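You operate a simulated robot arm through the tools that you are given. There is no shell and no other tool. Be economical: measure what you need, move in short steps, check, and stop when the job is done.

You are at the controls of a simulated robot arm. One attempt, no reset.

Task
Add the fruit and one scoop of oats to the jar, then put its lid on.
Fine: bowl and scoop go back where they were.

Only the result counts: the job must be done as asked and must still hold three seconds after the hand-in. Knocking over, shifting, dropping, spilling or breaking anything else fails it. A push-on lid holds only when it is set on centred and level and pressed home; a screw cap is set on level and turned clockwise until tight.

Robot
A 7-joint arm with a two-finger parallel gripper, fixed in place. Base frame: the origin is at the foot of the arm, x ahead of it, y to its left, z up; the work surface is at about z = 900. Readings come in mm, rad, newtons and seconds.
Its first joint turns from -2.897 to 2.897 rad. Payload 1.57 kg.
The tool frame sits at the grasp point between the pads (the TCP): z along the fingers, y along the line on which they close. The tips reach 30 mm beyond it. Largest opening 110 mm; finger width 24, thickness 12; the body of the gripper, 48 by 112 mm, starts 78 mm behind the TCP.
Orientation is told as [roll, pitch, yaw] about the base's x, y, z axes, in that order, counted from this pose: with the fingers straight down and closing along the base's y, the tool's x points along the base's -x, its y along +y and its z along -z.

Tools
- The arm moves only by the tool apply_moves. Its argument "steps" is a list of rows, each a list of 3 entries, a list of its own where there are three numbers: the turn, a rotation vector about the base's x, y, z in units of 120 degrees (1.0 is 120 degrees), then the shift along the base's x, y, z in units of 400 mm (1.0 is 400 mm), then the closure, from 0 (fully open) to 1 (shut). In form: [[[wx, wy, wz], [x, y, z], hand], ...]. A call has 1 to 10 rows; each row is the pose to reach, as a shift and turn from the pose commanded when the call began. A call with a number of a shift or a turn outside -1 to 1 is refused whole. Each row takes 0.2 s and may step no farther than 50 mm and 0.15 rad from the row before; otherwise, or with a gripper value out of range, the whole call is refused. Where a pose cannot be reached the arm comes as near as it can. A force on the tool above 40 N (or 10 N above the force at the start of the call, whichever is more), or a blocked arm, ends the call early, and 0.2 s more pass. Each finger travels about 108 mm/s and halts on what it meets, pressing with about 27 N; the grip force reading is that of the motor and also rises with nothing between the fingers. The clock runs only during rows and for 0.2 s after the last one: add rows that repeat a pose to give the fingers time. The reply holds the time, the measured pose of the TCP, the force on the tool along the base axes, the opening and the grip force, in the units named above and with some noise, with the torque about the TCP (base axes, N m) and any sound that the robot's microphone picked up.
- Cameras (640 x 400 px; columns grow to the right, rows downward): "scene" is fixed at [220.1, -498.2, 1716.7]; the picture's right is [0.67, -0.74, 0.00], its down [-0.45, -0.41, -0.79] and it looks along [0.59, 0.53, -0.61] (base axes); focal length 290 px, centre (320, 200). "wrist" rides on the gripper at [70, 16, -141] in the tool frame; the picture's right is [-0.23, 0.97, 0.00], its down [-0.85, -0.20, -0.48] and it looks along [-0.47, -0.11, 0.88] (tool axes); focal length 222 px, centre (320, 200). There is no depth. A picture from a camera that has moved, and an enlarged one, comes with that camera's place and axes in the base frame and with its lens.
- grab_frame(camera): a new picture of that camera. The clock stands still meanwhile.
- lift_body(by): slides the trunk up (or, below 0, down) by that many mm; the arm rides with it, the base frame stays. It gives what a move gives, with no picture.
- enlarge(camera, box): a new picture of the part [left, top, right, bottom] of that camera's present view, enlarged. The clock stands still meanwhile.
- finish_job(): hands the job in; it is judged then, once.

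Work in short steps. Places have to be worked out from the pictures, the camera data and where the tool is seen: move nearer, look again, correct. Check each grasp and each placing, and mend what went wrong. You have 120 turns and 76 pictures in all, those below and enlarged ones among them. Open the gripper and draw the arm clear of the work before you hand the job in, unless the task says otherwise; then end with one line.

The tools are called after "Call:" by a JSON object that holds its "api" and its "payload". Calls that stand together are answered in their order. apply_moves: Moves the arm, as the interface text tells. Its arguments: {"type":"object","properties":{"steps":{"type":"array"}},"required":["steps"]} The other tools are called the same way: lift_body (by) slides the trunk up or down; grab_frame (camera) takes a picture; enlarge (camera, box) takes an enlarged picture of a part of a camera's view; finish_job () hands the job in.

At the start:

```text
time_s: 0.0
tcp_pos: [678.6, 150.9, 1478.6]
ee_rot: [-0.001, -0.001, -0.001]
contact_force: [-0.3, -0.5, 0.2]
ft_torque: [0.01, 0.0, 0.0]
finger_gap: 109.7
gripper_force: 0.1
trunk travel left (down, up): [-525.0, 85.0]
```

scene: 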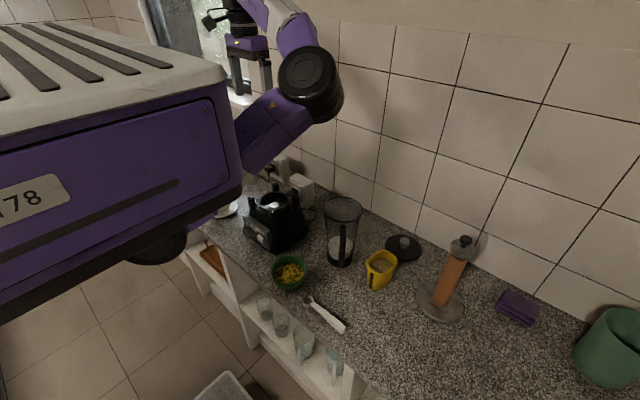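
wrist: 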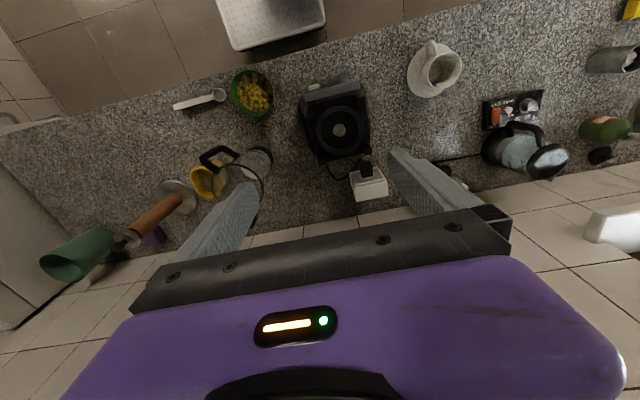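

The scene shows a jar (blender jug), a green bowl with fruit, a scoop, a yellow oats container, and a black lid. I'll zoom in to measure them.

Call:
{"api": "enlarge", "payload": {"camera": "scene", "box": [240, 170, 480, 340]}}

Call:
{"api": "enlarge", "payload": {"camera": "wrist", "box": [120, 50, 400, 225]}}

```text
2.35 times, centred on (360, 255) of scene
camera zoom: at [220.1, -498.2, 1716.7], right [0.67, -0.74, 0.0], down [-0.45, -0.41, -0.79], along [0.59, 0.53, -0.61], focal length 682 px, centre (226, 71)
```

zoom: 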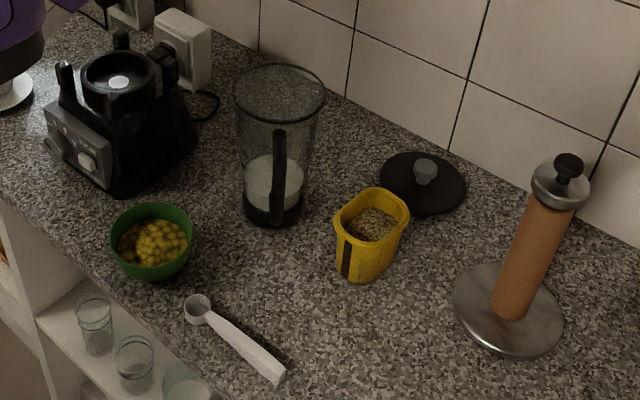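

```text
2.29 times, centred on (260, 138) of wrist
camera zoom: at [606.7, 167.6, 1620.9], right [0.23, 0.97, 0.0], down [0.85, -0.2, 0.48], along [0.47, -0.11, -0.88], focal length 508 px, centre (457, 343)
```

zoom: 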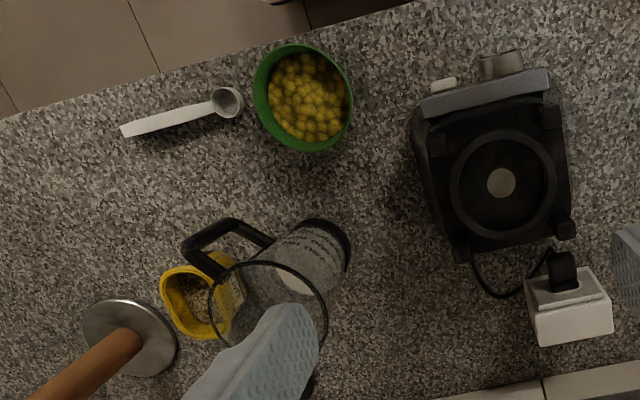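

Estimates (mm):
- bowl about (602,-17), rim z about 955, diameter about 114
- scoop along y at x≈585, cup at y≈-120, handle end at y≈-265
- jar about (800,-74), top z≈1130
- oats about (797,-240), rim z≈1000
- lid about (997,-225)

I'll move above the bowl and scoop for a nearer look.

Call:
{"api": "apply_moves", "payload": {"steps": [[[0, 0, 0], [-0.015, -0.0625, -0.082], 0], [[0, 0, 0], [-0.03, -0.125, -0.164], 0], [[0, 0, 0], [-0.045, -0.1875, -0.246], 0], [[0, 0, 0], [-0.06, -0.25, -0.328], 0], [[0, 0, 0], [-0.075, -0.3125, -0.41], 0], [[0, 0, 0], [-0.09, -0.375, -0.492], 0], [[0, 0, 0], [-0.105, -0.4375, -0.574], 0], [[0, 0, 0], [-0.12, -0.5, -0.656], 0], [[0, 0, 0], [-0.135, -0.5625, -0.738], 0], [[0, 0, 0], [-0.15, -0.625, -0.82], 0]]}}

```text
time_s: 2.2
tcp_pos: [615.8, -97.1, 1151.8]
ee_rot: [0.0, 0.0, 0.0]
contact_force: [-0.6, 0.1, -0.7]
ft_torque: [-0.01, 0.06, -0.01]
finger_gap: 109.9
gripper_force: 0.1
trunk travel left (down, up): [-525.0, 85.0]
```

The arm is in place, so I'll look from the wrist and the scene cameras.

Call:
{"api": "grab_frame", "payload": {"camera": "wrist"}}

Call:
{"api": "grab_frame", "payload": {"camera": "scene"}}

```text
71 pictures are left
camera wrist: at [546.5, -81.3, 1293.6], right [0.23, 0.97, 0.0], down [0.85, -0.2, 0.48], along [0.47, -0.11, -0.88], focal length 222 px, centre (320, 200)
```

wrist: 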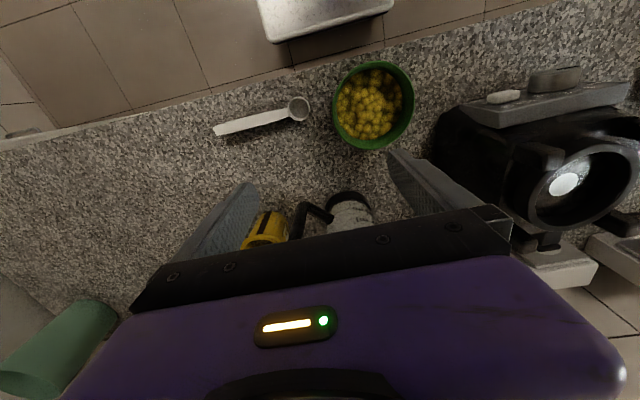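

```text
70 pictures are left
```

scene: 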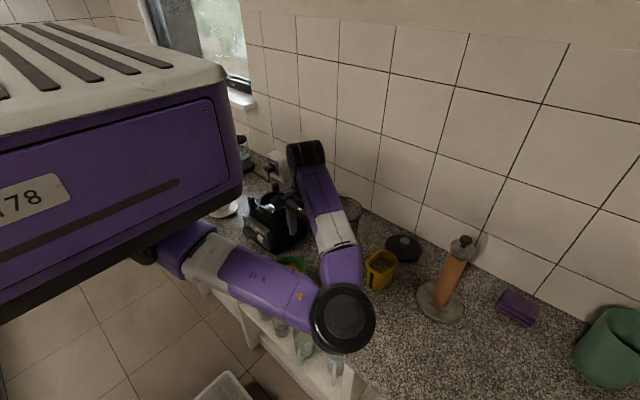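

The bowl, scoop and oats are all visible in the wrist view. I'll enlarge the bowl and scoop part.

Call:
{"api": "enlarge", "payload": {"camera": "wrist", "box": [200, 50, 440, 200]}}

```text
2.67 times, centred on (320, 125) of wrist
camera zoom: at [546.5, -81.3, 1293.6], right [0.23, 0.97, 0.0], down [0.85, -0.2, 0.48], along [0.47, -0.11, -0.88], focal length 592 px, centre (320, 400)
```

zoom: 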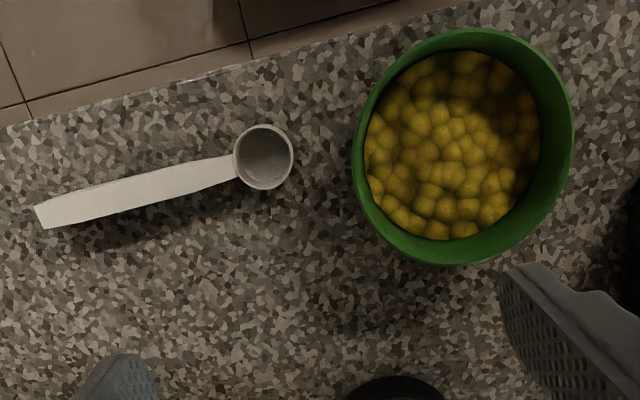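

The bowl is about (600,-16), rim z≈955, diameter about 115. I plan to pinch its +x rim with the hand yawed -90° and pour by rolling about x. First I'll test the yaw and roll in free air, starting with the yaw while rising.

Call:
{"api": "apply_moves", "payload": {"steps": [[[0, 0, -0.07], [0.03, 0.02, 0.03], 0], [[0, 0, -0.14], [0.06, 0.04, 0.06], 0], [[0, 0, -0.21], [0.09, 0.06, 0.09], 0], [[0, 0, -0.28], [0.12, 0.08, 0.12], 0], [[0, 0, -0.35], [0.15, 0.1, 0.15], 0], [[0, 0, -0.42], [0.18, 0.12, 0.18], 0], [[0, 0, -0.49], [0.21, 0.14, 0.21], 0], [[0, 0, -0.56], [0.25, 0.16, 0.24], 0], [[0, 0, -0.63], [0.28, 0.18, 0.26], 0], [[0, 0, -0.7], [0.3, 0.2, 0.28], 0]]}}

```text
time_s: 4.4
tcp_pos: [737.5, -18.9, 1263.2]
ee_rot: [0.0, -0.002, -1.469]
contact_force: [-0.2, 0.2, -0.1]
ft_torque: [0.02, -0.03, 0.04]
finger_gap: 109.8
gripper_force: 0.0
trunk travel left (down, up): [-525.0, 85.0]
```

The yaw worked. I'll look at the jar mouth from here.

Call:
{"api": "grab_frame", "payload": {"camera": "wrist"}}

```text
68 pictures are left
camera wrist: at [746.3, 51.9, 1404.5], right [0.99, -0.13, 0.0], down [-0.11, -0.87, 0.48], along [-0.06, -0.47, -0.88], focal length 222 px, centre (320, 200)
```

wrist: 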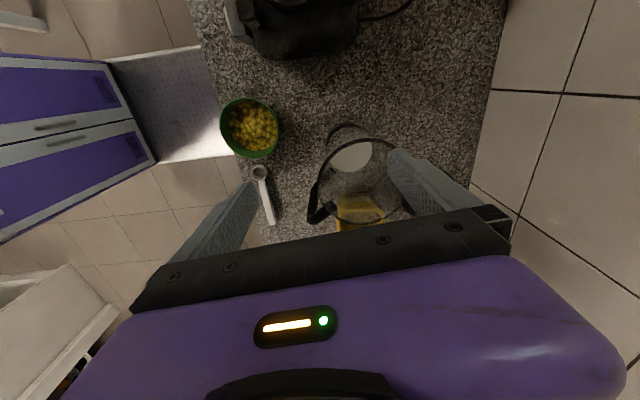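

Call:
{"api": "enlarge", "payload": {"camera": "wrist", "box": [280, 110, 440, 240]}}

```text
3.08 times, centred on (360, 175) of wrist
camera zoom: at [746.3, 51.9, 1404.5], right [0.99, -0.13, 0.0], down [-0.11, -0.87, 0.48], along [-0.06, -0.47, -0.88], focal length 684 px, centre (197, 277)
```

zoom: 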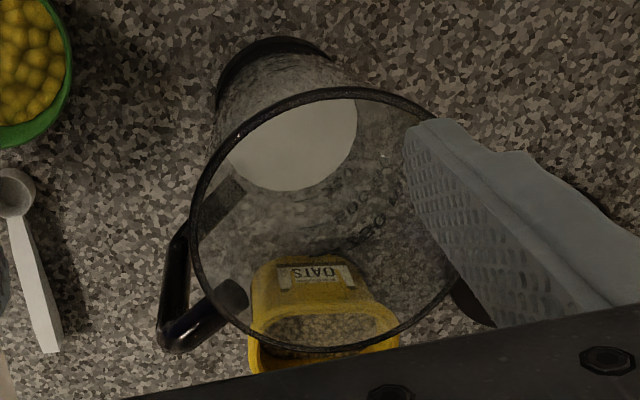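

The jar rim centre is about (794,-74,1130), outer diameter about 120. Next I'll finish the yaw to -90°, move to the trial pour place high above, and then roll.

Call:
{"api": "apply_moves", "payload": {"steps": [[[0, 0, -0.0486], [0.1, 0.01, 0.05], 0], [[0, 0, -0.0486], [0.2, 0.03, 0.1], 0], [[0, 0, -0.0486], [0.29, 0.04, 0.15], 0]]}}

Call:
{"api": "apply_moves", "payload": {"steps": [[[0.07, 0, 0], [0, 0, 0], 0], [[0.14, 0, 0], [0, 0, 0], 0], [[0.21, 0, 0], [0, 0, 0], 0], [[0.28, 0, 0], [0, 0, 0], 0], [[0.35, 0, 0], [0, 0, 0], 0], [[0.42, 0, 0], [0, 0, 0], 0], [[0.49, 0, 0], [0, -0.02, 0], 0], [[0.56, 0, 0], [0, -0.05, 0], 0], [[0.63, 0, 0], [0, -0.1, 0], 0], [[0.7, 0, 0], [0, -0.15, 0], 0]]}}

Call:
{"api": "apply_moves", "payload": {"steps": [[[0.07, 0, 0], [0, 0, 0], 0], [[0.14, 0, 0], [0, 0, 0], 0], [[0.21, 0, 0], [0, 0, 0], 0], [[0.28, 0, 0], [0, 0, 0], 0]]}}

```text
time_s: 5.2
tcp_pos: [853.5, -4.6, 1324.2]
ee_rot: [0.001, 0.0, -1.57]
contact_force: [0.7, -0.4, 0.8]
ft_torque: [0.03, 0.03, -0.02]
finger_gap: 110.2
gripper_force: 0.0
trunk travel left (down, up): [-525.0, 85.0]
```

```text
time_s: 7.4
tcp_pos: [852.5, -61.8, 1322.5]
ee_rot: [0.033, 1.468, -1.54]
contact_force: [0.0, -0.2, 0.5]
ft_torque: [-0.01, 0.01, 0.0]
finger_gap: 110.0
gripper_force: 0.1
trunk travel left (down, up): [-525.0, 85.0]
```

```text
time_s: 8.4
tcp_pos: [852.4, -61.9, 1323.0]
ee_rot: [3.135, 1.087, 1.562]
contact_force: [0.2, -0.2, 0.6]
ft_torque: [-0.01, 0.01, 0.0]
finger_gap: 110.1
gripper_force: 0.2
trunk travel left (down, up): [-525.0, 85.0]
```

The full 118° roll is reachable. I'll check how the arm sits relative to the objects.

Call:
{"api": "grab_frame", "payload": {"camera": "scene"}}

```text
66 pictures are left
```

scene: 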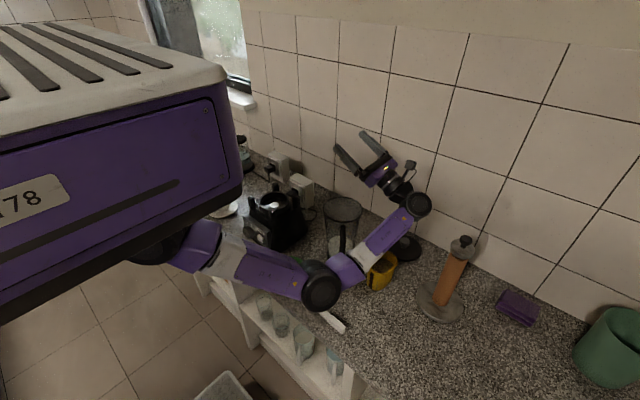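

The wrist can do it, but the elbow hangs lowish, so I'll keep the pour roll near 95-100° and raise the trunk for it. I'll un-roll now and move toward the bowl.

Call:
{"api": "apply_moves", "payload": {"steps": [[[-0.07, 0, 0], [0, 0, 0], 0], [[-0.14, 0, 0], [0, 0, 0], 0], [[-0.21, 0, 0], [0, 0, 0], 0], [[-0.28, 0, 0], [0, 0, 0], 0], [[-0.35, 0, 0], [0, 0.02, 0], 0], [[-0.42, 0, 0], [0, 0.04, 0], 0], [[-0.49, 0, 0], [0, 0.06, 0], 0], [[-0.56, 0, 0], [0, 0.08, 0], 0], [[-0.63, 0, 0], [0, 0.1, 0], 0], [[-0.7, 0, 0], [0, 0.12, 0], 0]]}}

Call:
{"api": "apply_moves", "payload": {"steps": [[[-0.07, 0, 0], [-0.1, 0.02, 0], 0.3], [[-0.14, 0, 0], [-0.2, 0.02, 0], 0.6], [[-0.21, 0, 0], [-0.3, 0.02, 0], 0.76], [[-0.28, 0, 0], [-0.4, 0.02, 0], 0.76], [[-0.28, 0, 0], [-0.49, 0.02, 0], 0.76], [[-0.28, 0, 0], [-0.49, 0.02, -0.12], 0.76], [[-0.28, 0, 0], [-0.49, 0.02, -0.24], 0.76], [[-0.28, 0, 0], [-0.49, 0.02, -0.36], 0.76], [[-0.28, 0, 0], [-0.49, 0.02, -0.48], 0.76]]}}

Call:
{"api": "enlarge", "payload": {"camera": "scene", "box": [230, 200, 370, 310]}}

Call:
{"api": "grab_frame", "payload": {"camera": "wrist"}}

```text
time_s: 10.6
tcp_pos: [854.1, -14.0, 1324.1]
ee_rot: [0.001, 0.585, -1.567]
contact_force: [-0.7, -0.9, -0.8]
ft_torque: [0.04, 0.01, -0.04]
finger_gap: 110.1
gripper_force: 0.0
trunk travel left (down, up): [-525.0, 85.0]
```

```text
time_s: 12.6
tcp_pos: [658.4, -5.8, 1130.5]
ee_rot: [0.002, 0.0, -1.566]
contact_force: [0.0, 0.5, -0.2]
ft_torque: [-0.03, 0.02, 0.03]
finger_gap: 26.4
gripper_force: 0.1
trunk travel left (down, up): [-525.0, 85.0]
```

```text
3.64 times, centred on (300, 255) of scene
camera zoom: at [220.1, -498.2, 1716.7], right [0.67, -0.74, 0.0], down [-0.45, -0.41, -0.79], along [0.59, 0.53, -0.61], focal length 1054 px, centre (393, 0)
```

zoom: 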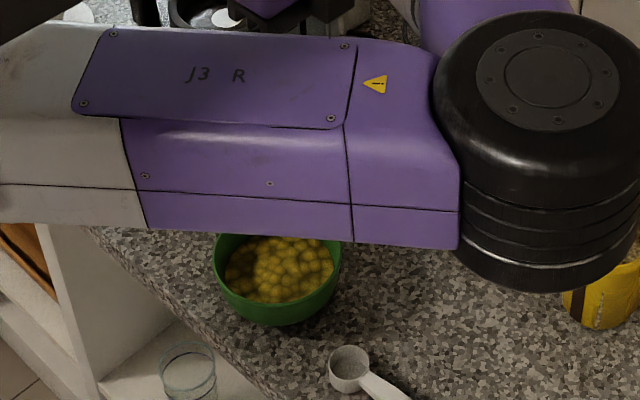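

```text
64 pictures are left
camera wrist: at [674.1, 63.9, 1271.7], right [0.97, -0.22, 0.0], down [-0.2, -0.86, 0.48], along [-0.11, -0.47, -0.88], focal length 222 px, centre (320, 200)
```

wrist: 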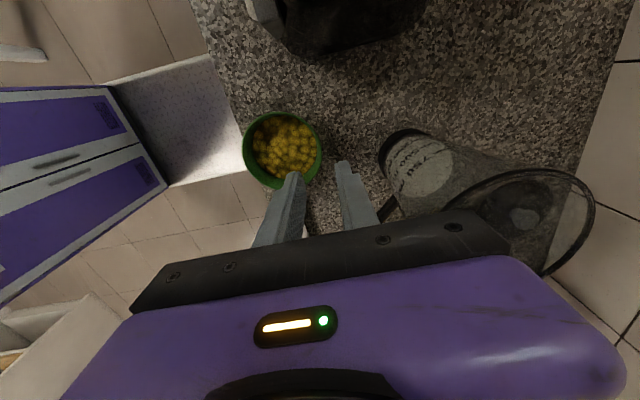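

The bowl centre is refined to (600,-14), R≈57, with a nearly vertical wall near the rim. I'll tilt slightly (0.2 rad) to follow the wall and descend to hover over the +x rim.

Call:
{"api": "apply_moves", "payload": {"steps": [[[0, 0.05, 0], [0.005, -0.01, -0.1], 0.76], [[0, 0.095, 0], [0.015, -0.02, -0.2], 0.76], [[0, 0.095, 0], [0.015, -0.02, -0.29], 0.76], [[0, 0.095, 0], [0.015, -0.02, -0.325], 0.76]]}}

Call:
{"api": "enlarge", "payload": {"camera": "wrist", "box": [200, 80, 440, 230]}}

```text
time_s: 13.6
tcp_pos: [662.2, -12.1, 1001.1]
ee_rot: [-0.2, 0.001, -1.568]
contact_force: [-0.4, 0.4, 0.5]
ft_torque: [0.01, -0.01, -0.03]
finger_gap: 26.4
gripper_force: 0.0
trunk travel left (down, up): [-525.0, 85.0]
```

```text
2.67 times, centred on (320, 155) of wrist
camera zoom: at [705.6, 56.4, 1136.3], right [0.96, -0.22, -0.19], down [-0.1, -0.86, 0.51], along [-0.28, -0.47, -0.84], focal length 592 px, centre (320, 320)
```

zoom: 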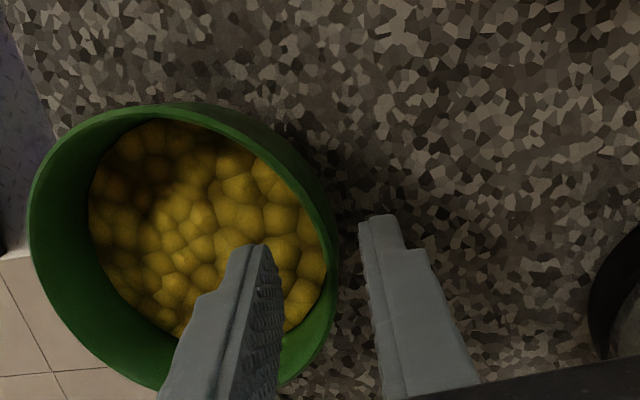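

The rim's +x edge measures x≈656.8, which sits between the fingers. I'll descend so the pads straddle it, then close.

Call:
{"api": "apply_moves", "payload": {"steps": [[[0, 0, 0], [-0.008, 0, -0.05], 0.76], [[0, 0, 0], [-0.016, 0, -0.1], 0.76], [[0, 0, 0], [-0.016, 0, -0.1], 0.76]]}}

Call:
{"api": "enlarge", "payload": {"camera": "wrist", "box": [200, 80, 440, 230]}}

```text
time_s: 14.4
tcp_pos: [655.9, -13.4, 960.7]
ee_rot: [-0.201, 0.0, -1.568]
contact_force: [0.3, 0.0, -0.5]
ft_torque: [0.02, -0.01, -0.03]
finger_gap: 26.2
gripper_force: 0.0
trunk travel left (down, up): [-525.0, 85.0]
```

```text
2.67 times, centred on (320, 155) of wrist
camera zoom: at [699.3, 56.4, 1095.6], right [0.96, -0.23, -0.19], down [-0.1, -0.86, 0.51], along [-0.28, -0.47, -0.84], focal length 592 px, centre (320, 320)
```

zoom: 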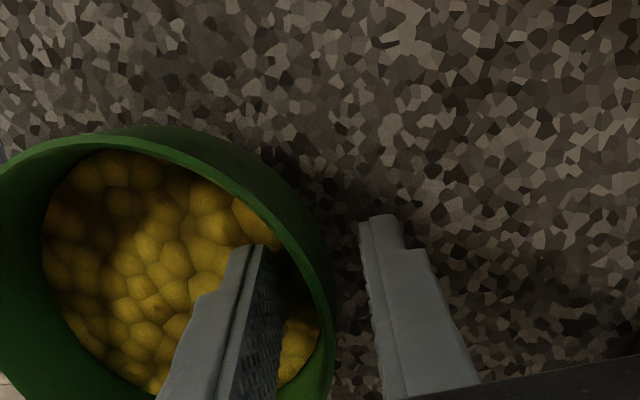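

The wall is centred between the pads with no contact yet. Closing now.

Call:
{"api": "apply_moves", "payload": {"steps": [[[0, 0, 0], [0, 0, 0], 0.9], [[0, 0, 0], [0, 0, 0], 1], [[0, 0, 0], [0, 0, 0], 1], [[0, 0, 0], [0, 0, 0], 1]]}}

Call:
{"api": "apply_moves", "payload": {"steps": [[[0, 0, 0], [0, 0, 0.03], 1], [[0, 0, 0], [0, 0, 0.06], 1], [[0, 0, 0], [0, 0, 0.06], 1]]}}

Call:
{"api": "enlarge", "payload": {"camera": "wrist", "box": [160, 60, 480, 260]}}

```text
time_s: 15.4
tcp_pos: [656.9, -13.5, 961.2]
ee_rot: [-0.199, 0.001, -1.569]
contact_force: [1.0, 0.2, 0.6]
ft_torque: [0.08, 0.0, -0.07]
finger_gap: 7.7
gripper_force: 26.8
trunk travel left (down, up): [-525.0, 85.0]
```

```text
time_s: 16.2
tcp_pos: [656.6, -15.8, 985.0]
ee_rot: [-0.2, 0.001, -1.569]
contact_force: [0.4, 0.1, -1.6]
ft_torque: [0.03, -0.08, 0.03]
finger_gap: 7.6
gripper_force: 26.4
trunk travel left (down, up): [-525.0, 85.0]
```

```text
2.00 times, centred on (320, 160) of wrist
camera zoom: at [700.0, 55.1, 1121.1], right [0.96, -0.23, -0.19], down [-0.1, -0.86, 0.51], along [-0.28, -0.47, -0.84], focal length 444 px, centre (320, 280)
```

zoom: 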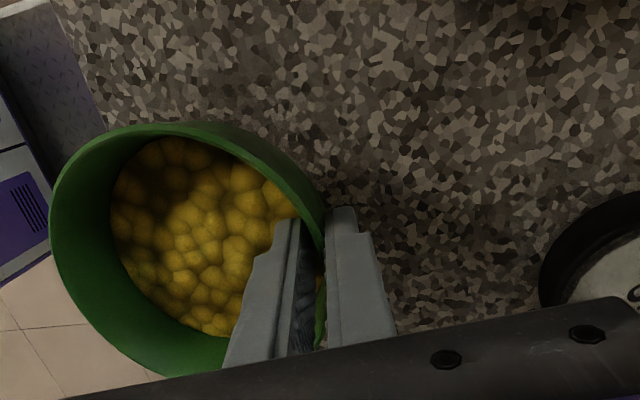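

The bowl came up with the hand (about 1.6 N, gap 7.6). I'll lift it higher, then raise the trunk.

Call:
{"api": "apply_moves", "payload": {"steps": [[[0, 0, 0], [0, 0, 0.08], 1], [[0, 0, 0], [0, 0, 0.16], 1], [[0, 0, 0], [0, 0, 0.24], 1], [[0, 0, 0], [0, 0, 0.32], 1], [[0, 0, 0], [0, 0, 0.4], 1], [[0, 0, 0], [0, 0, 0.48], 1]]}}

Call:
{"api": "lift_body", "payload": {"by": 85}}

Call:
{"api": "grab_frame", "payload": {"camera": "scene"}}

Call:
{"api": "grab_frame", "payload": {"camera": "wrist"}}

```text
time_s: 17.6
tcp_pos: [656.3, -14.7, 1176.7]
ee_rot: [-0.198, 0.002, -1.566]
contact_force: [0.6, 0.1, -1.0]
ft_torque: [0.03, -0.06, 0.02]
finger_gap: 7.7
gripper_force: 27.3
trunk travel left (down, up): [-525.0, 85.0]
```

```text
time_s: 18.8
tcp_pos: [656.5, -16.0, 1262.3]
ee_rot: [-0.199, -0.001, -1.568]
contact_force: [0.2, 0.3, -2.1]
ft_torque: [0.02, -0.07, -0.03]
finger_gap: 7.9
gripper_force: 27.0
trunk travel left (down, up): [-610.0, 0.0]
```

```text
60 pictures are left
```

scene: 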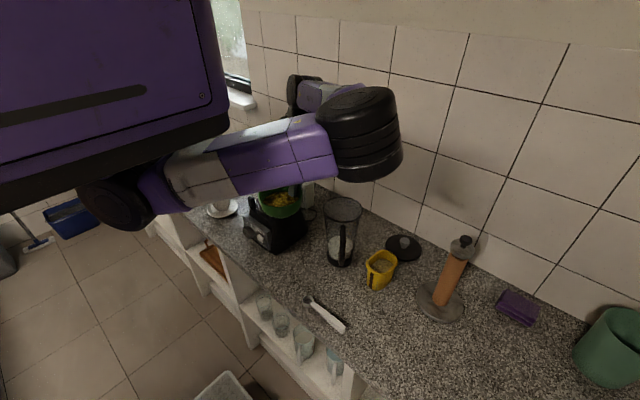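

```text
59 pictures are left
camera wrist: at [699.0, 54.4, 1397.7], right [0.96, -0.22, -0.19], down [-0.1, -0.86, 0.51], along [-0.28, -0.47, -0.84], focal length 222 px, centre (320, 200)
```

wrist: 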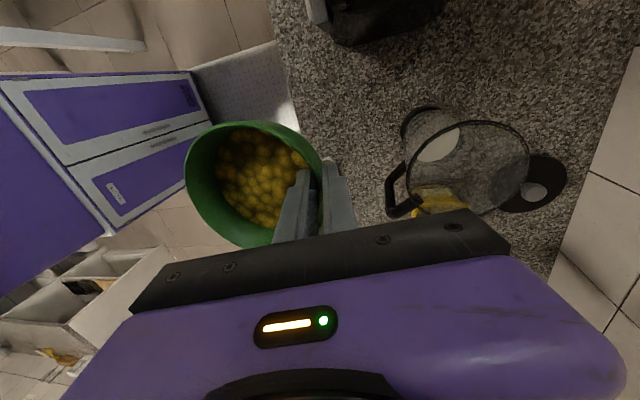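

The bowl is held level and the arm is now well clear. I'll move to the pour start beside the jar (x+194), then roll to about 50°.

Call:
{"api": "apply_moves", "payload": {"steps": [[[0, 0, 0], [0.07, 0, 0], 1], [[0, 0, 0], [0.17, 0, 0], 1], [[0, 0, 0], [0.27, 0, 0], 1], [[0, 0, 0], [0.37, 0, 0], 1], [[0, 0, 0], [0.45, 0, 0], 1], [[0, 0, 0], [0.485, 0, 0], 1], [[0, 0, 0], [0.485, 0, 0], 1]]}}

Call:
{"api": "apply_moves", "payload": {"steps": [[[0.05, 0, 0], [0, -0.005, -0.01], 1], [[0.1, 0, 0], [0, -0.01, -0.02], 1], [[0.15, 0, 0], [0, -0.015, -0.025], 1], [[0.2, 0, 0], [0, -0.02, -0.03], 1], [[0.25, 0, 0], [0, -0.025, -0.035], 1], [[0.3, 0, 0], [0, -0.03, -0.04], 1], [[0.34, 0, 0], [0, -0.035, -0.045], 1], [[0.38, 0, 0], [0, -0.042, -0.05], 1]]}}

Call:
{"api": "grab_frame", "payload": {"camera": "scene"}}

Call:
{"api": "grab_frame", "payload": {"camera": "wrist"}}

```text
time_s: 20.4
tcp_pos: [850.7, -15.9, 1261.1]
ee_rot: [-0.199, -0.001, -1.569]
contact_force: [0.6, -0.9, -0.7]
ft_torque: [0.0, -0.07, 0.04]
finger_gap: 7.5
gripper_force: 26.6
trunk travel left (down, up): [-610.0, 0.0]
```

```text
time_s: 22.2
tcp_pos: [849.9, -32.1, 1242.0]
ee_rot: [-0.197, 0.798, -1.567]
contact_force: [0.5, -0.2, -1.2]
ft_torque: [-0.06, -0.1, 0.0]
finger_gap: 8.0
gripper_force: 26.9
trunk travel left (down, up): [-610.0, 0.0]
```

```text
58 pictures are left
```

scene: 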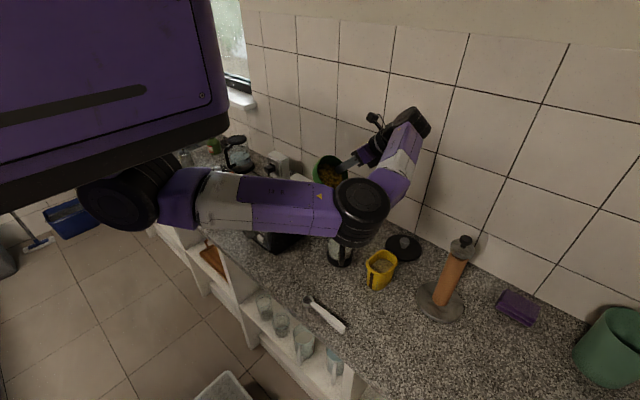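

```text
57 pictures are left
camera wrist: at [893.5, -80.4, 1387.1], right [0.96, -0.02, -0.29], down [-0.1, -0.96, -0.26], along [-0.28, 0.28, -0.92], focal length 222 px, centre (320, 200)
```

wrist: 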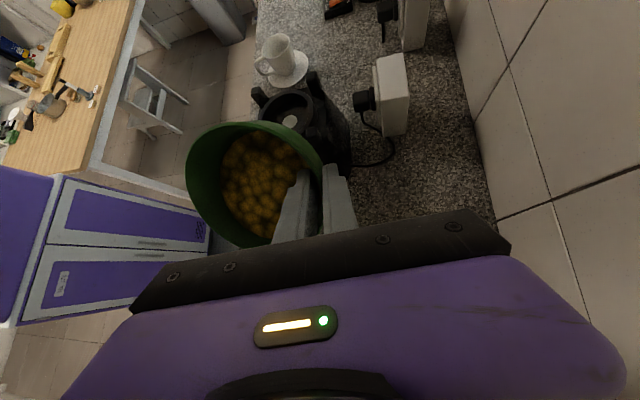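

Nothing has spilled yet at 46°. I'll roll on slowly to about 76°, keeping the lip over the jar's centre.

Call:
{"api": "apply_moves", "payload": {"steps": [[[0.025, 0, 0], [0, -0.006, 0], 1], [[0.05, 0, 0], [0, -0.012, 0], 1], [[0.075, 0, 0], [0, -0.018, 0], 1], [[0.1, 0, 0], [0, -0.025, 0], 1], [[0.125, 0, 0], [0, -0.031, 0], 1], [[0.15, 0, 0], [0, -0.037, 0], 1], [[0.175, 0, 0], [0, -0.044, 0], 1], [[0.2, 0, 0], [0, -0.05, 0], 1], [[0.225, 0, 0], [0, -0.056, 0], 1], [[0.25, 0, 0], [0, -0.063, 0], 1]]}}

Call:
{"api": "grab_frame", "payload": {"camera": "wrist"}}

Call:
{"api": "enlarge", "payload": {"camera": "scene", "box": [290, 130, 450, 280]}}

```text
time_s: 24.4
tcp_pos: [851.2, -57.3, 1242.2]
ee_rot: [-0.187, 1.321, -1.56]
contact_force: [1.5, 0.2, -0.4]
ft_torque: [-0.02, -0.02, -0.04]
finger_gap: 7.8
gripper_force: 26.8
trunk travel left (down, up): [-610.0, 0.0]
```

```text
56 pictures are left
camera wrist: at [892.9, -171.0, 1343.6], right [0.96, 0.13, -0.27], down [-0.1, -0.7, -0.7], along [-0.28, 0.7, -0.66], focal length 222 px, centre (320, 200)
```

wrist: 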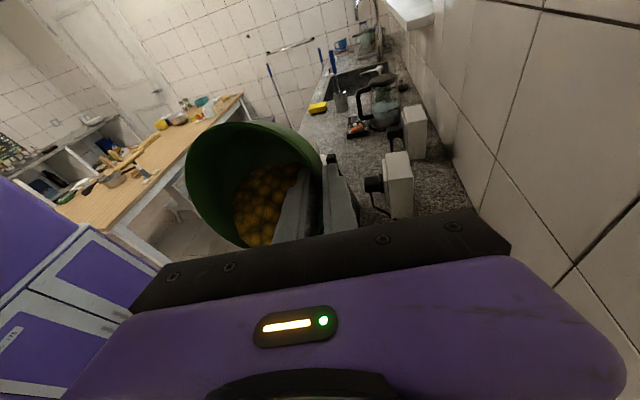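

```text
2.67 times, centred on (370, 205) of scene
camera zoom: at [220.1, -498.2, 1716.7], right [0.67, -0.74, 0.0], down [-0.45, -0.41, -0.79], along [0.59, 0.53, -0.61], focal length 773 px, centre (187, 187)
```

zoom: 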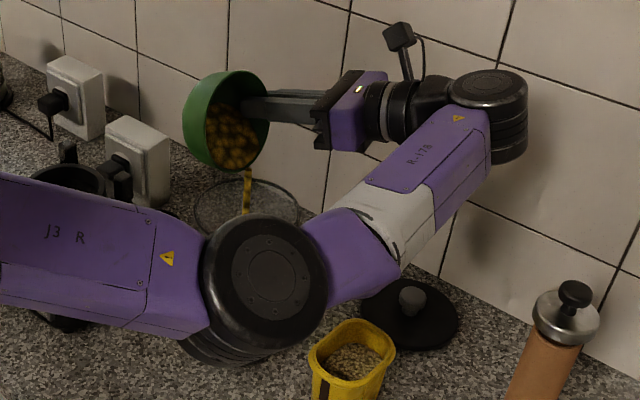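

The fruit streams into the jar's mouth. I'll hold, then tilt a bit more slowly.

Call:
{"api": "apply_moves", "payload": {"steps": [[[0, 0, 0], [0, 0, 0], 1], [[0, 0, 0], [0, 0, 0], 1], [[0, 0, 0], [0, 0, 0], 1], [[0, 0, 0], [0, 0, 0], 1], [[0.02, 0, 0], [0, -0.006, 0], 1], [[0.04, 0, 0], [0, -0.012, 0], 1], [[0.06, 0, 0], [0, -0.018, 0], 1], [[0.08, 0, 0], [0, -0.024, 0], 1], [[0.1, 0, 0], [0, -0.03, 0], 1], [[0.1, 0, 0], [0, -0.03, 0], 1]]}}

Call:
{"api": "enlarge", "payload": {"camera": "wrist", "box": [160, 100, 400, 260]}}

Call:
{"api": "enlarge", "payload": {"camera": "scene", "box": [290, 130, 450, 280]}}

```text
time_s: 26.6
tcp_pos: [849.1, -70.2, 1241.4]
ee_rot: [-0.132, 1.531, -1.505]
contact_force: [0.2, 0.3, -0.2]
ft_torque: [-0.04, -0.01, -0.04]
finger_gap: 7.2
gripper_force: 27.0
trunk travel left (down, up): [-610.0, 0.0]
```

```text
2.50 times, centred on (280, 180) of wrist
camera zoom: at [892.3, -202.3, 1317.6], right [0.96, 0.18, -0.23], down [-0.1, -0.54, -0.83], along [-0.28, 0.82, -0.5], focal length 555 px, centre (420, 250)
```

zoom: 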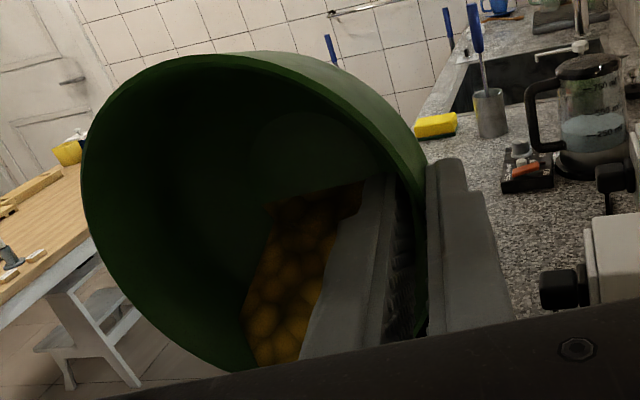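

```text
2.67 times, centred on (370, 205) of scene
camera zoom: at [220.1, -498.2, 1716.7], right [0.67, -0.74, 0.0], down [-0.45, -0.41, -0.79], along [0.59, 0.53, -0.61], focal length 773 px, centre (187, 187)
```

zoom: 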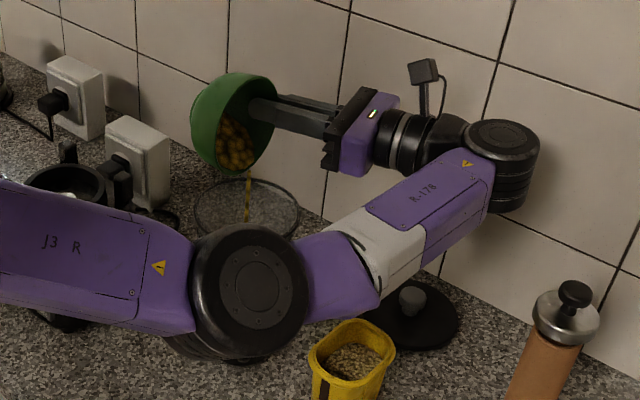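

About half is out and the stream falls well inside the mouth. I'll continue to about 105°.

Call:
{"api": "apply_moves", "payload": {"steps": [[[0, 0, 0], [0, 0, 0], 1], [[0, 0, 0], [0, 0, 0], 1], [[0, 0, 0], [0, 0, 0], 1], [[0.03, 0, 0], [0, -0.009, 0], 1], [[0.06, 0, 0], [0, -0.018, 0], 1], [[0.09, 0, 0], [0, -0.026, 0], 1], [[0.12, 0, 0], [0, -0.034, 0], 1], [[0.12, 0, 0], [0, -0.034, 0], 1], [[0.12, 0, 0], [0, -0.034, 0], 1], [[0.12, 0, 0], [0, -0.034, 0], 1]]}}

Call:
{"api": "enlarge", "payload": {"camera": "wrist", "box": [160, 100, 400, 260]}}

Call:
{"api": "enlarge", "payload": {"camera": "scene", "box": [290, 130, 450, 280]}}

```text
time_s: 28.8
tcp_pos: [849.4, -82.9, 1241.0]
ee_rot: [2.931, 1.362, 1.558]
contact_force: [0.4, 0.4, -0.8]
ft_torque: [-0.02, -0.07, -0.01]
finger_gap: 7.0
gripper_force: 26.5
trunk travel left (down, up): [-610.0, 0.0]
```

```text
2.50 times, centred on (280, 180) of wrist
camera zoom: at [892.4, -230.0, 1282.1], right [0.96, 0.23, -0.18], down [-0.1, -0.32, -0.94], along [-0.28, 0.92, -0.28], focal length 555 px, centre (420, 250)
```

zoom: 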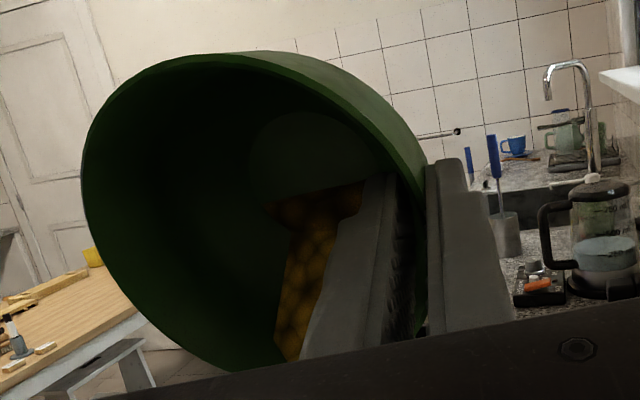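

```text
2.67 times, centred on (370, 205) of scene
camera zoom: at [220.1, -498.2, 1716.7], right [0.67, -0.74, 0.0], down [-0.45, -0.41, -0.79], along [0.59, 0.53, -0.61], focal length 773 px, centre (187, 187)
```

zoom: 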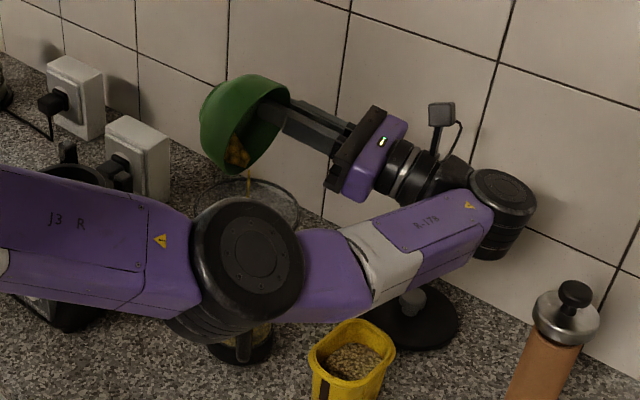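

The last fruit is still trickling out, so I'll hold and tilt a little more, to about 112°.

Call:
{"api": "apply_moves", "payload": {"steps": [[[0, 0, 0], [0, 0, 0], 1], [[0, 0, 0], [0, 0, 0], 1], [[0.03, 0, 0], [0, -0.006, 0], 1], [[0.06, 0, 0], [0, -0.012, 0], 1], [[0.06, 0, 0], [0, -0.012, 0], 1], [[0.06, 0, 0], [0, -0.012, 0], 1], [[0.06, 0, 0], [0, -0.012, 0], 1], [[0.06, 0, 0], [0, -0.012, 0], 1], [[0.06, 0, 0], [0, -0.012, 0], 1], [[0.06, 0, 0], [0, -0.012, 0], 1]]}}

Call:
{"api": "enlarge", "payload": {"camera": "wrist", "box": [160, 100, 400, 260]}}

Call:
{"api": "enlarge", "payload": {"camera": "scene", "box": [290, 130, 450, 280]}}

```text
time_s: 31.0
tcp_pos: [847.8, -79.0, 1243.2]
ee_rot: [2.921, 1.326, 1.567]
contact_force: [0.8, 0.3, 0.1]
ft_torque: [0.0, -0.02, 0.01]
finger_gap: 7.4
gripper_force: 26.6
out of reach, approached as far as the arm can: row 3, 4, 5, 6, 7, 8, 9, 10
trunk travel left (down, up): [-610.0, 0.0]
```

```text
2.50 times, centred on (280, 180) of wrist
camera zoom: at [893.5, -226.2, 1278.1], right [0.95, 0.26, -0.17], down [-0.09, -0.29, -0.95], along [-0.3, 0.92, -0.25], focal length 555 px, centre (420, 250)
```

zoom: 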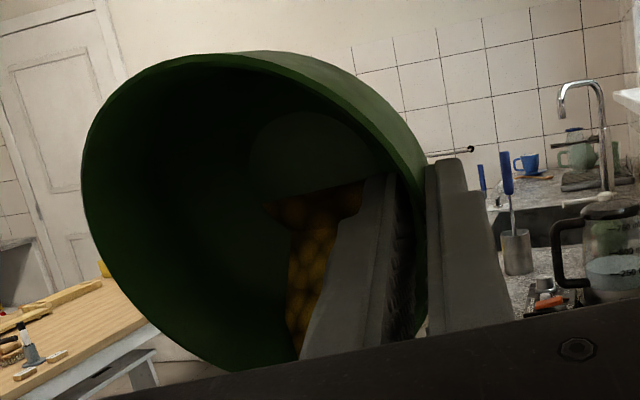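

```text
2.67 times, centred on (370, 205) of scene
camera zoom: at [220.1, -498.2, 1716.7], right [0.67, -0.74, 0.0], down [-0.45, -0.41, -0.79], along [0.59, 0.53, -0.61], focal length 773 px, centre (187, 187)
```

zoom: 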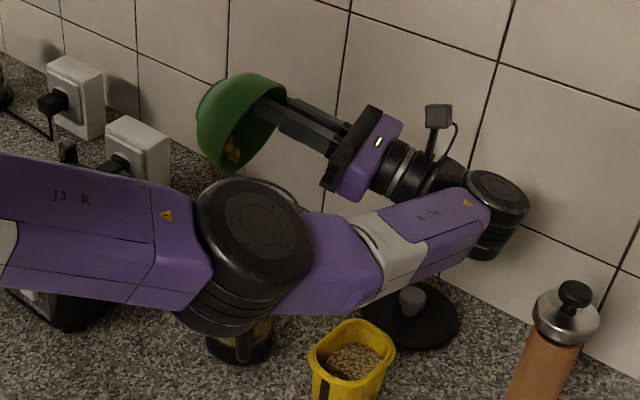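

The wrist limit stopped it at about 104° with a little fruit left. Extra height relative to the shoulder allowed 118° before, so I'll raise the hand 45 mm, shift slightly +y and tilt further.

Call:
{"api": "apply_moves", "payload": {"steps": [[[0, 0, 0], [0, 0.01, 0.04], 1], [[0, 0, 0], [0, 0.01, 0.08], 1], [[0, 0, 0], [0, 0.01, 0.11], 1]]}}

Call:
{"api": "lift_body", "payload": {"by": -45}}

```text
time_s: 31.8
tcp_pos: [848.6, -74.6, 1286.1]
ee_rot: [2.923, 1.326, 1.568]
contact_force: [-0.7, 0.4, -0.2]
ft_torque: [0.01, -0.02, -0.02]
finger_gap: 7.2
gripper_force: 26.5
trunk travel left (down, up): [-610.0, 0.0]
```

```text
time_s: 32.7
tcp_pos: [848.5, -73.0, 1242.0]
ee_rot: [2.922, 1.325, 1.567]
contact_force: [-0.6, -0.4, -0.5]
ft_torque: [-0.04, -0.02, 0.02]
finger_gap: 6.6
gripper_force: 26.2
trunk travel left (down, up): [-565.0, 45.0]
```

Same pose with the trunk lower now, so I'll tilt another 12° with small jiggles.

Call:
{"api": "apply_moves", "payload": {"steps": [[[0.03, 0, 0], [0, -0.008, 0], 1], [[0.06, 0, 0], [0, -0.016, 0], 1], [[0.1, 0, 0], [0, -0.024, 0], 1], [[0.1, 0, 0], [0, -0.024, 0], 1], [[0.07, 0, 0], [0, -0.024, 0], 1], [[0.11, 0, 0], [0, -0.024, 0], 1], [[0.07, 0, 0], [0, -0.024, 0], 1], [[0.11, 0, 0], [0, -0.024, 0], 1], [[0.11, 0, 0], [0, -0.024, 0], 1], [[0.11, 0, 0], [0, -0.024, 0], 1]]}}

Call:
{"api": "enlarge", "payload": {"camera": "wrist", "box": [160, 100, 400, 260]}}

Call:
{"api": "enlarge", "payload": {"camera": "scene", "box": [290, 130, 450, 280]}}

```text
time_s: 34.9
tcp_pos: [847.8, -83.0, 1241.4]
ee_rot: [2.926, 1.094, 1.567]
contact_force: [-0.6, 0.2, 0.0]
ft_torque: [0.0, -0.03, -0.03]
finger_gap: 7.1
gripper_force: 26.2
trunk travel left (down, up): [-565.0, 45.0]
```

```text
2.50 times, centred on (280, 180) of wrist
camera zoom: at [893.4, -235.2, 1242.1], right [0.95, 0.29, -0.11], down [-0.09, -0.06, -0.99], along [-0.29, 0.96, -0.03], focal length 555 px, centre (420, 250)
```

zoom: 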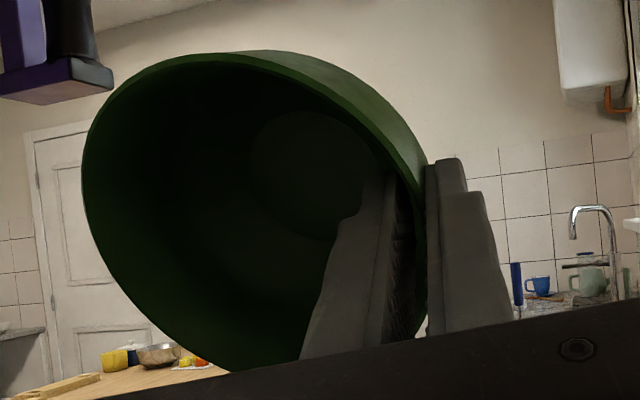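

```text
2.67 times, centred on (370, 205) of scene
camera zoom: at [220.1, -498.2, 1716.7], right [0.67, -0.74, 0.0], down [-0.45, -0.41, -0.79], along [0.59, 0.53, -0.61], focal length 773 px, centre (187, 187)
```

zoom: 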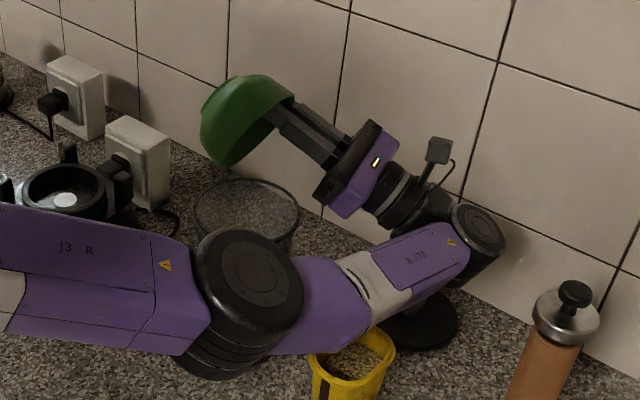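

The bowl is empty. I'll unroll it, rising a little and retreating in +y.

Call:
{"api": "apply_moves", "payload": {"steps": [[[-0.07, 0, 0], [0, 0.02, 0.01], 1], [[-0.14, 0, 0], [0, 0.04, 0.02], 1], [[-0.21, 0, 0], [0, 0.06, 0.03], 1], [[-0.28, 0, 0], [0, 0.08, 0.04], 1], [[-0.35, 0, 0], [0, 0.1, 0.05], 1], [[-0.42, 0, 0], [0, 0.12, 0.05], 1], [[-0.49, 0, 0], [0, 0.14, 0.05], 1], [[-0.56, 0, 0], [0, 0.16, 0.05], 1], [[-0.63, 0, 0], [0, 0.168, 0.05], 1], [[-0.7, 0, 0], [0, 0.168, 0.05], 1]]}}

Call:
{"api": "apply_moves", "payload": {"steps": [[[-0.07, 0, 0], [-0.08, 0, 0], 1], [[-0.14, 0, 0], [-0.18, 0, 0], 1], [[-0.21, 0, 0], [-0.28, 0, 0], 1], [[-0.2776, 0, 0], [-0.38, 0, 0], 1], [[-0.2776, 0, 0], [-0.45, 0, 0], 1], [[-0.2776, 0, 0], [-0.482, 0, 0], 1], [[-0.2776, 0, 0], [-0.482, 0, 0], 1]]}}

Call:
{"api": "enlarge", "payload": {"camera": "scene", "box": [240, 170, 480, 340]}}

Call:
{"api": "grab_frame", "payload": {"camera": "wrist"}}

```text
time_s: 37.1
tcp_pos: [848.5, -16.5, 1260.4]
ee_rot: [-0.216, 0.579, -1.57]
contact_force: [-0.2, 0.2, -0.9]
ft_torque: [0.02, -0.03, 0.02]
finger_gap: 7.1
gripper_force: 26.7
trunk travel left (down, up): [-565.0, 45.0]
```

```text
time_s: 38.7
tcp_pos: [656.1, -17.1, 1261.6]
ee_rot: [-0.217, 0.0, -1.571]
contact_force: [-0.3, 0.3, -0.2]
ft_torque: [-0.01, -0.02, -0.01]
finger_gap: 7.2
gripper_force: 26.7
trunk travel left (down, up): [-565.0, 45.0]
```

```text
2.35 times, centred on (360, 255) of scene
camera zoom: at [220.1, -498.2, 1716.7], right [0.67, -0.74, 0.0], down [-0.45, -0.41, -0.79], along [0.59, 0.53, -0.61], focal length 682 px, centre (226, 71)
```

zoom: 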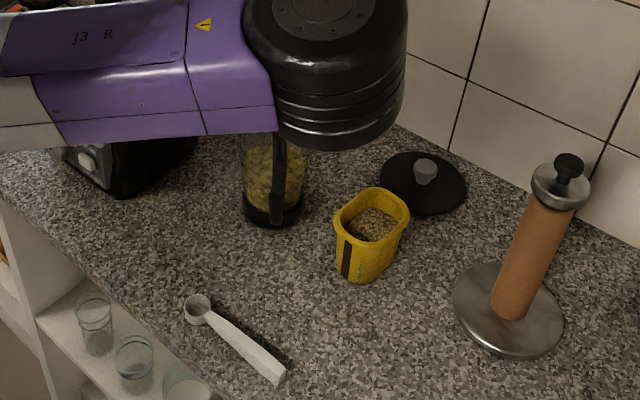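

```text
45 pictures are left
camera wrist: at [701.1, 53.2, 1396.7], right [0.95, -0.23, -0.21], down [-0.09, -0.85, 0.51], along [-0.3, -0.47, -0.83], focal length 222 px, centre (320, 200)
```

wrist: 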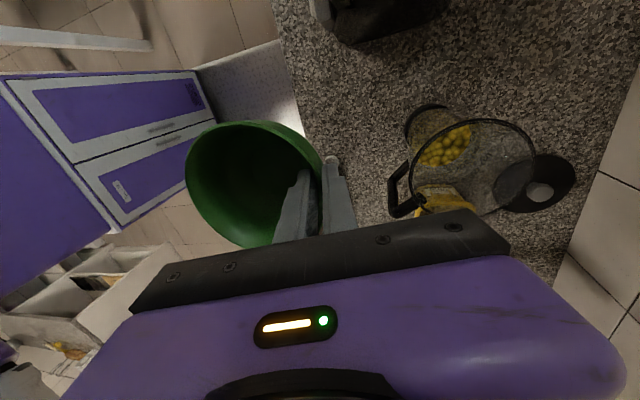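

All the fruit is in the jar and nothing is spilled. I'll lower the bowl back to its place.

Call:
{"api": "apply_moves", "payload": {"steps": [[[0, -0.008, 0], [0, 0.004, -0.1], 1], [[0, -0.008, 0], [0, 0.006, -0.2], 1], [[0, -0.008, 0], [0, 0.006, -0.31], 1], [[0, -0.008, 0], [0, 0.006, -0.42], 1], [[0, -0.008, 0], [0.001, 0.006, -0.53], 1], [[0, -0.008, 0], [0.001, 0.006, -0.62], 1], [[0, -0.008, 0], [0.001, 0.006, -0.69], 1], [[0, -0.008, 0], [0.001, 0.006, -0.72], 1], [[0, -0.008, 0], [0.001, 0.006, -0.735], 1], [[0, -0.008, 0], [0.001, 0.006, -0.74], 1]]}}

Call:
{"api": "apply_moves", "payload": {"steps": [[[0, 0, 0], [0, 0, -0.004], 1], [[0, 0, 0], [0, 0, -0.008], 1], [[0, 0, 0], [0, 0, -0.008], 1]]}}

```text
time_s: 40.9
tcp_pos: [655.4, -14.3, 966.6]
ee_rot: [-0.202, 0.0, -1.572]
contact_force: [0.3, -0.6, -0.3]
ft_torque: [-0.03, 0.0, -0.02]
finger_gap: 7.3
gripper_force: 25.9
trunk travel left (down, up): [-565.0, 45.0]
```

```text
time_s: 41.7
tcp_pos: [655.5, -13.5, 963.0]
ee_rot: [-0.2, 0.0, -1.571]
contact_force: [1.1, -0.6, -1.4]
ft_torque: [-0.01, -0.06, 0.05]
finger_gap: 7.2
gripper_force: 26.1
trunk travel left (down, up): [-565.0, 45.0]
```

Almost down: it was gripped at 961. Two more mm with a force check.

Call:
{"api": "apply_moves", "payload": {"steps": [[[0, 0, 0], [0, 0, -0.004], 1], [[0, 0, 0], [0, 0, -0.006], 1], [[0, 0, 0], [0, 0, -0.006], 1]]}}

Call:
{"api": "enlarge", "payload": {"camera": "wrist", "box": [160, 60, 480, 260]}}

```text
time_s: 42.5
tcp_pos: [655.5, -13.9, 961.3]
ee_rot: [-0.199, 0.0, -1.572]
contact_force: [1.9, 0.4, 17.8]
ft_torque: [0.37, 0.51, -0.01]
finger_gap: 7.1
gripper_force: 26.2
trunk travel left (down, up): [-565.0, 45.0]
```

```text
2.00 times, centred on (320, 160) of wrist
camera zoom: at [699.5, 55.7, 1096.2], right [0.95, -0.23, -0.19], down [-0.1, -0.86, 0.51], along [-0.28, -0.47, -0.84], focal length 444 px, centre (320, 280)
```

zoom: 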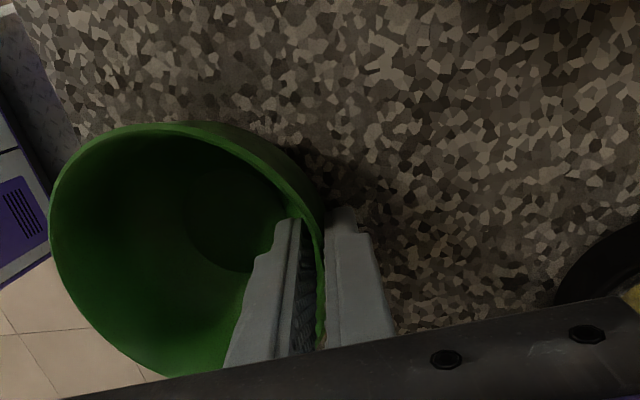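

The bowl is down on the counter (18 N). I'll ease up 1 mm, open modestly and withdraw upward along the tool axis.

Call:
{"api": "apply_moves", "payload": {"steps": [[[0, 0, 0], [0, 0, 0.003], 1], [[0, 0, 0], [0, 0, 0.003], 0.88], [[0, 0, 0], [0, 0, 0.003], 0.78], [[0, 0, 0], [0, 0, 0.003], 0.78], [[0, 0, 0], [0.008, 0, 0.043], 0.78], [[0, 0, 0], [0.018, 0, 0.093], 0.78], [[0, 0, 0], [0.03, 0, 0.2], 0.78], [[0, 0, 0], [0.04, 0, 0.3], 0.78], [[0, 0, 0], [0.04, 0, 0.4], 0.78]]}}

Call:
{"api": "grab_frame", "payload": {"camera": "wrist"}}

```text
time_s: 44.5
tcp_pos: [672.5, -14.7, 1119.7]
ee_rot: [-0.202, -0.001, -1.571]
contact_force: [0.0, -0.5, 0.1]
ft_torque: [0.0, 0.04, -0.02]
finger_gap: 24.1
gripper_force: 0.0
trunk travel left (down, up): [-565.0, 45.0]
```

```text
43 pictures are left
camera wrist: at [715.3, 54.7, 1255.5], right [0.95, -0.23, -0.2], down [-0.1, -0.85, 0.51], along [-0.28, -0.47, -0.84], focal length 222 px, centre (320, 200)
```

wrist: 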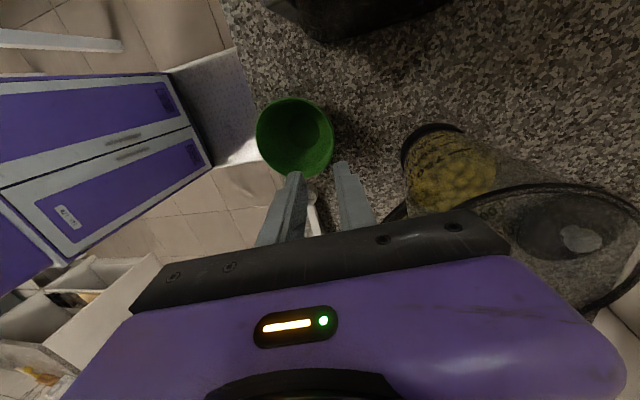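

The bowl is back at its place and empty. Next is the scoop: I'll remove the tilt and move above the scoop handle (582,-225).

Call:
{"api": "apply_moves", "payload": {"steps": [[[0, -0.05, 0], [-0.04, -0.1, 0.02], 0.6], [[0, -0.095, 0], [-0.09, -0.2, 0.02], 0.6], [[0, -0.095, 0], [-0.14, -0.3, 0.02], 0.6], [[0, -0.095, 0], [-0.18, -0.4, 0.0], 0.6], [[0, -0.095, 0], [-0.21, -0.49, -0.03], 0.6], [[0, -0.095, 0], [-0.225, -0.525, -0.1], 0.6]]}}

Call:
{"api": "enlarge", "payload": {"camera": "wrist", "box": [160, 40, 560, 240]}}

```text
time_s: 45.9
tcp_pos: [581.3, -223.3, 1079.9]
ee_rot: [-0.003, 0.002, -1.569]
contact_force: [-0.6, 0.5, 0.1]
ft_torque: [0.02, 0.0, -0.01]
finger_gap: 44.2
gripper_force: 0.0
trunk travel left (down, up): [-565.0, 45.0]
```

```text
1.60 times, centred on (360, 140) of wrist
camera zoom: at [597.5, -154.1, 1221.3], right [0.97, -0.23, 0.0], down [-0.2, -0.85, 0.48], along [-0.11, -0.47, -0.88], focal length 355 px, centre (256, 296)
```

zoom: 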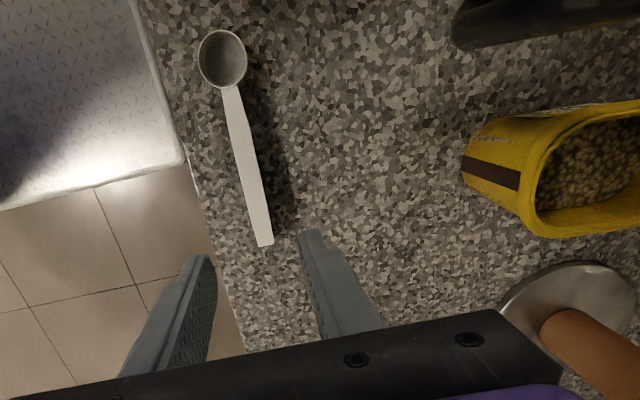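

The scoop handle lies along y at x≈580, about z 927 (raised), with its end at y≈-261 and the cup at y≈-124. I'll roll +40° and descend to straddle the handle near y=-228.

Call:
{"api": "apply_moves", "payload": {"steps": [[[0.0667, 0, 0], [-0.003, -0.01, -0.02], 0.6], [[0.1333, 0, 0], [-0.003, -0.02, -0.04], 0.6], [[0.2, 0, 0], [-0.003, -0.03, -0.08], 0.6], [[0.2667, 0, 0], [-0.003, -0.04, -0.13], 0.6], [[0.3333, 0, 0], [-0.003, -0.0425, -0.2], 0.6], [[0.3333, 0, 0], [-0.003, -0.0425, -0.26], 0.6]]}}

Call:
{"api": "enlarge", "payload": {"camera": "wrist", "box": [200, 60, 440, 210]}}

```text
time_s: 47.3
tcp_pos: [581.3, -242.1, 974.6]
ee_rot: [0.001, 0.7, -1.57]
contact_force: [-0.4, -0.7, 0.1]
ft_torque: [0.01, -0.03, 0.01]
finger_gap: 43.9
gripper_force: 0.1
trunk travel left (down, up): [-565.0, 45.0]
```

```text
2.67 times, centred on (320, 135) of wrist
camera zoom: at [596.7, -279.3, 1128.6], right [0.97, -0.17, -0.15], down [-0.2, -0.96, -0.18], along [-0.11, 0.21, -0.97], focal length 592 px, centre (320, 373)
```

zoom: 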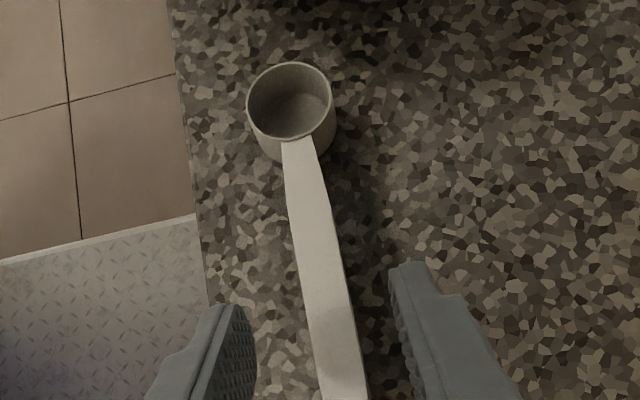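

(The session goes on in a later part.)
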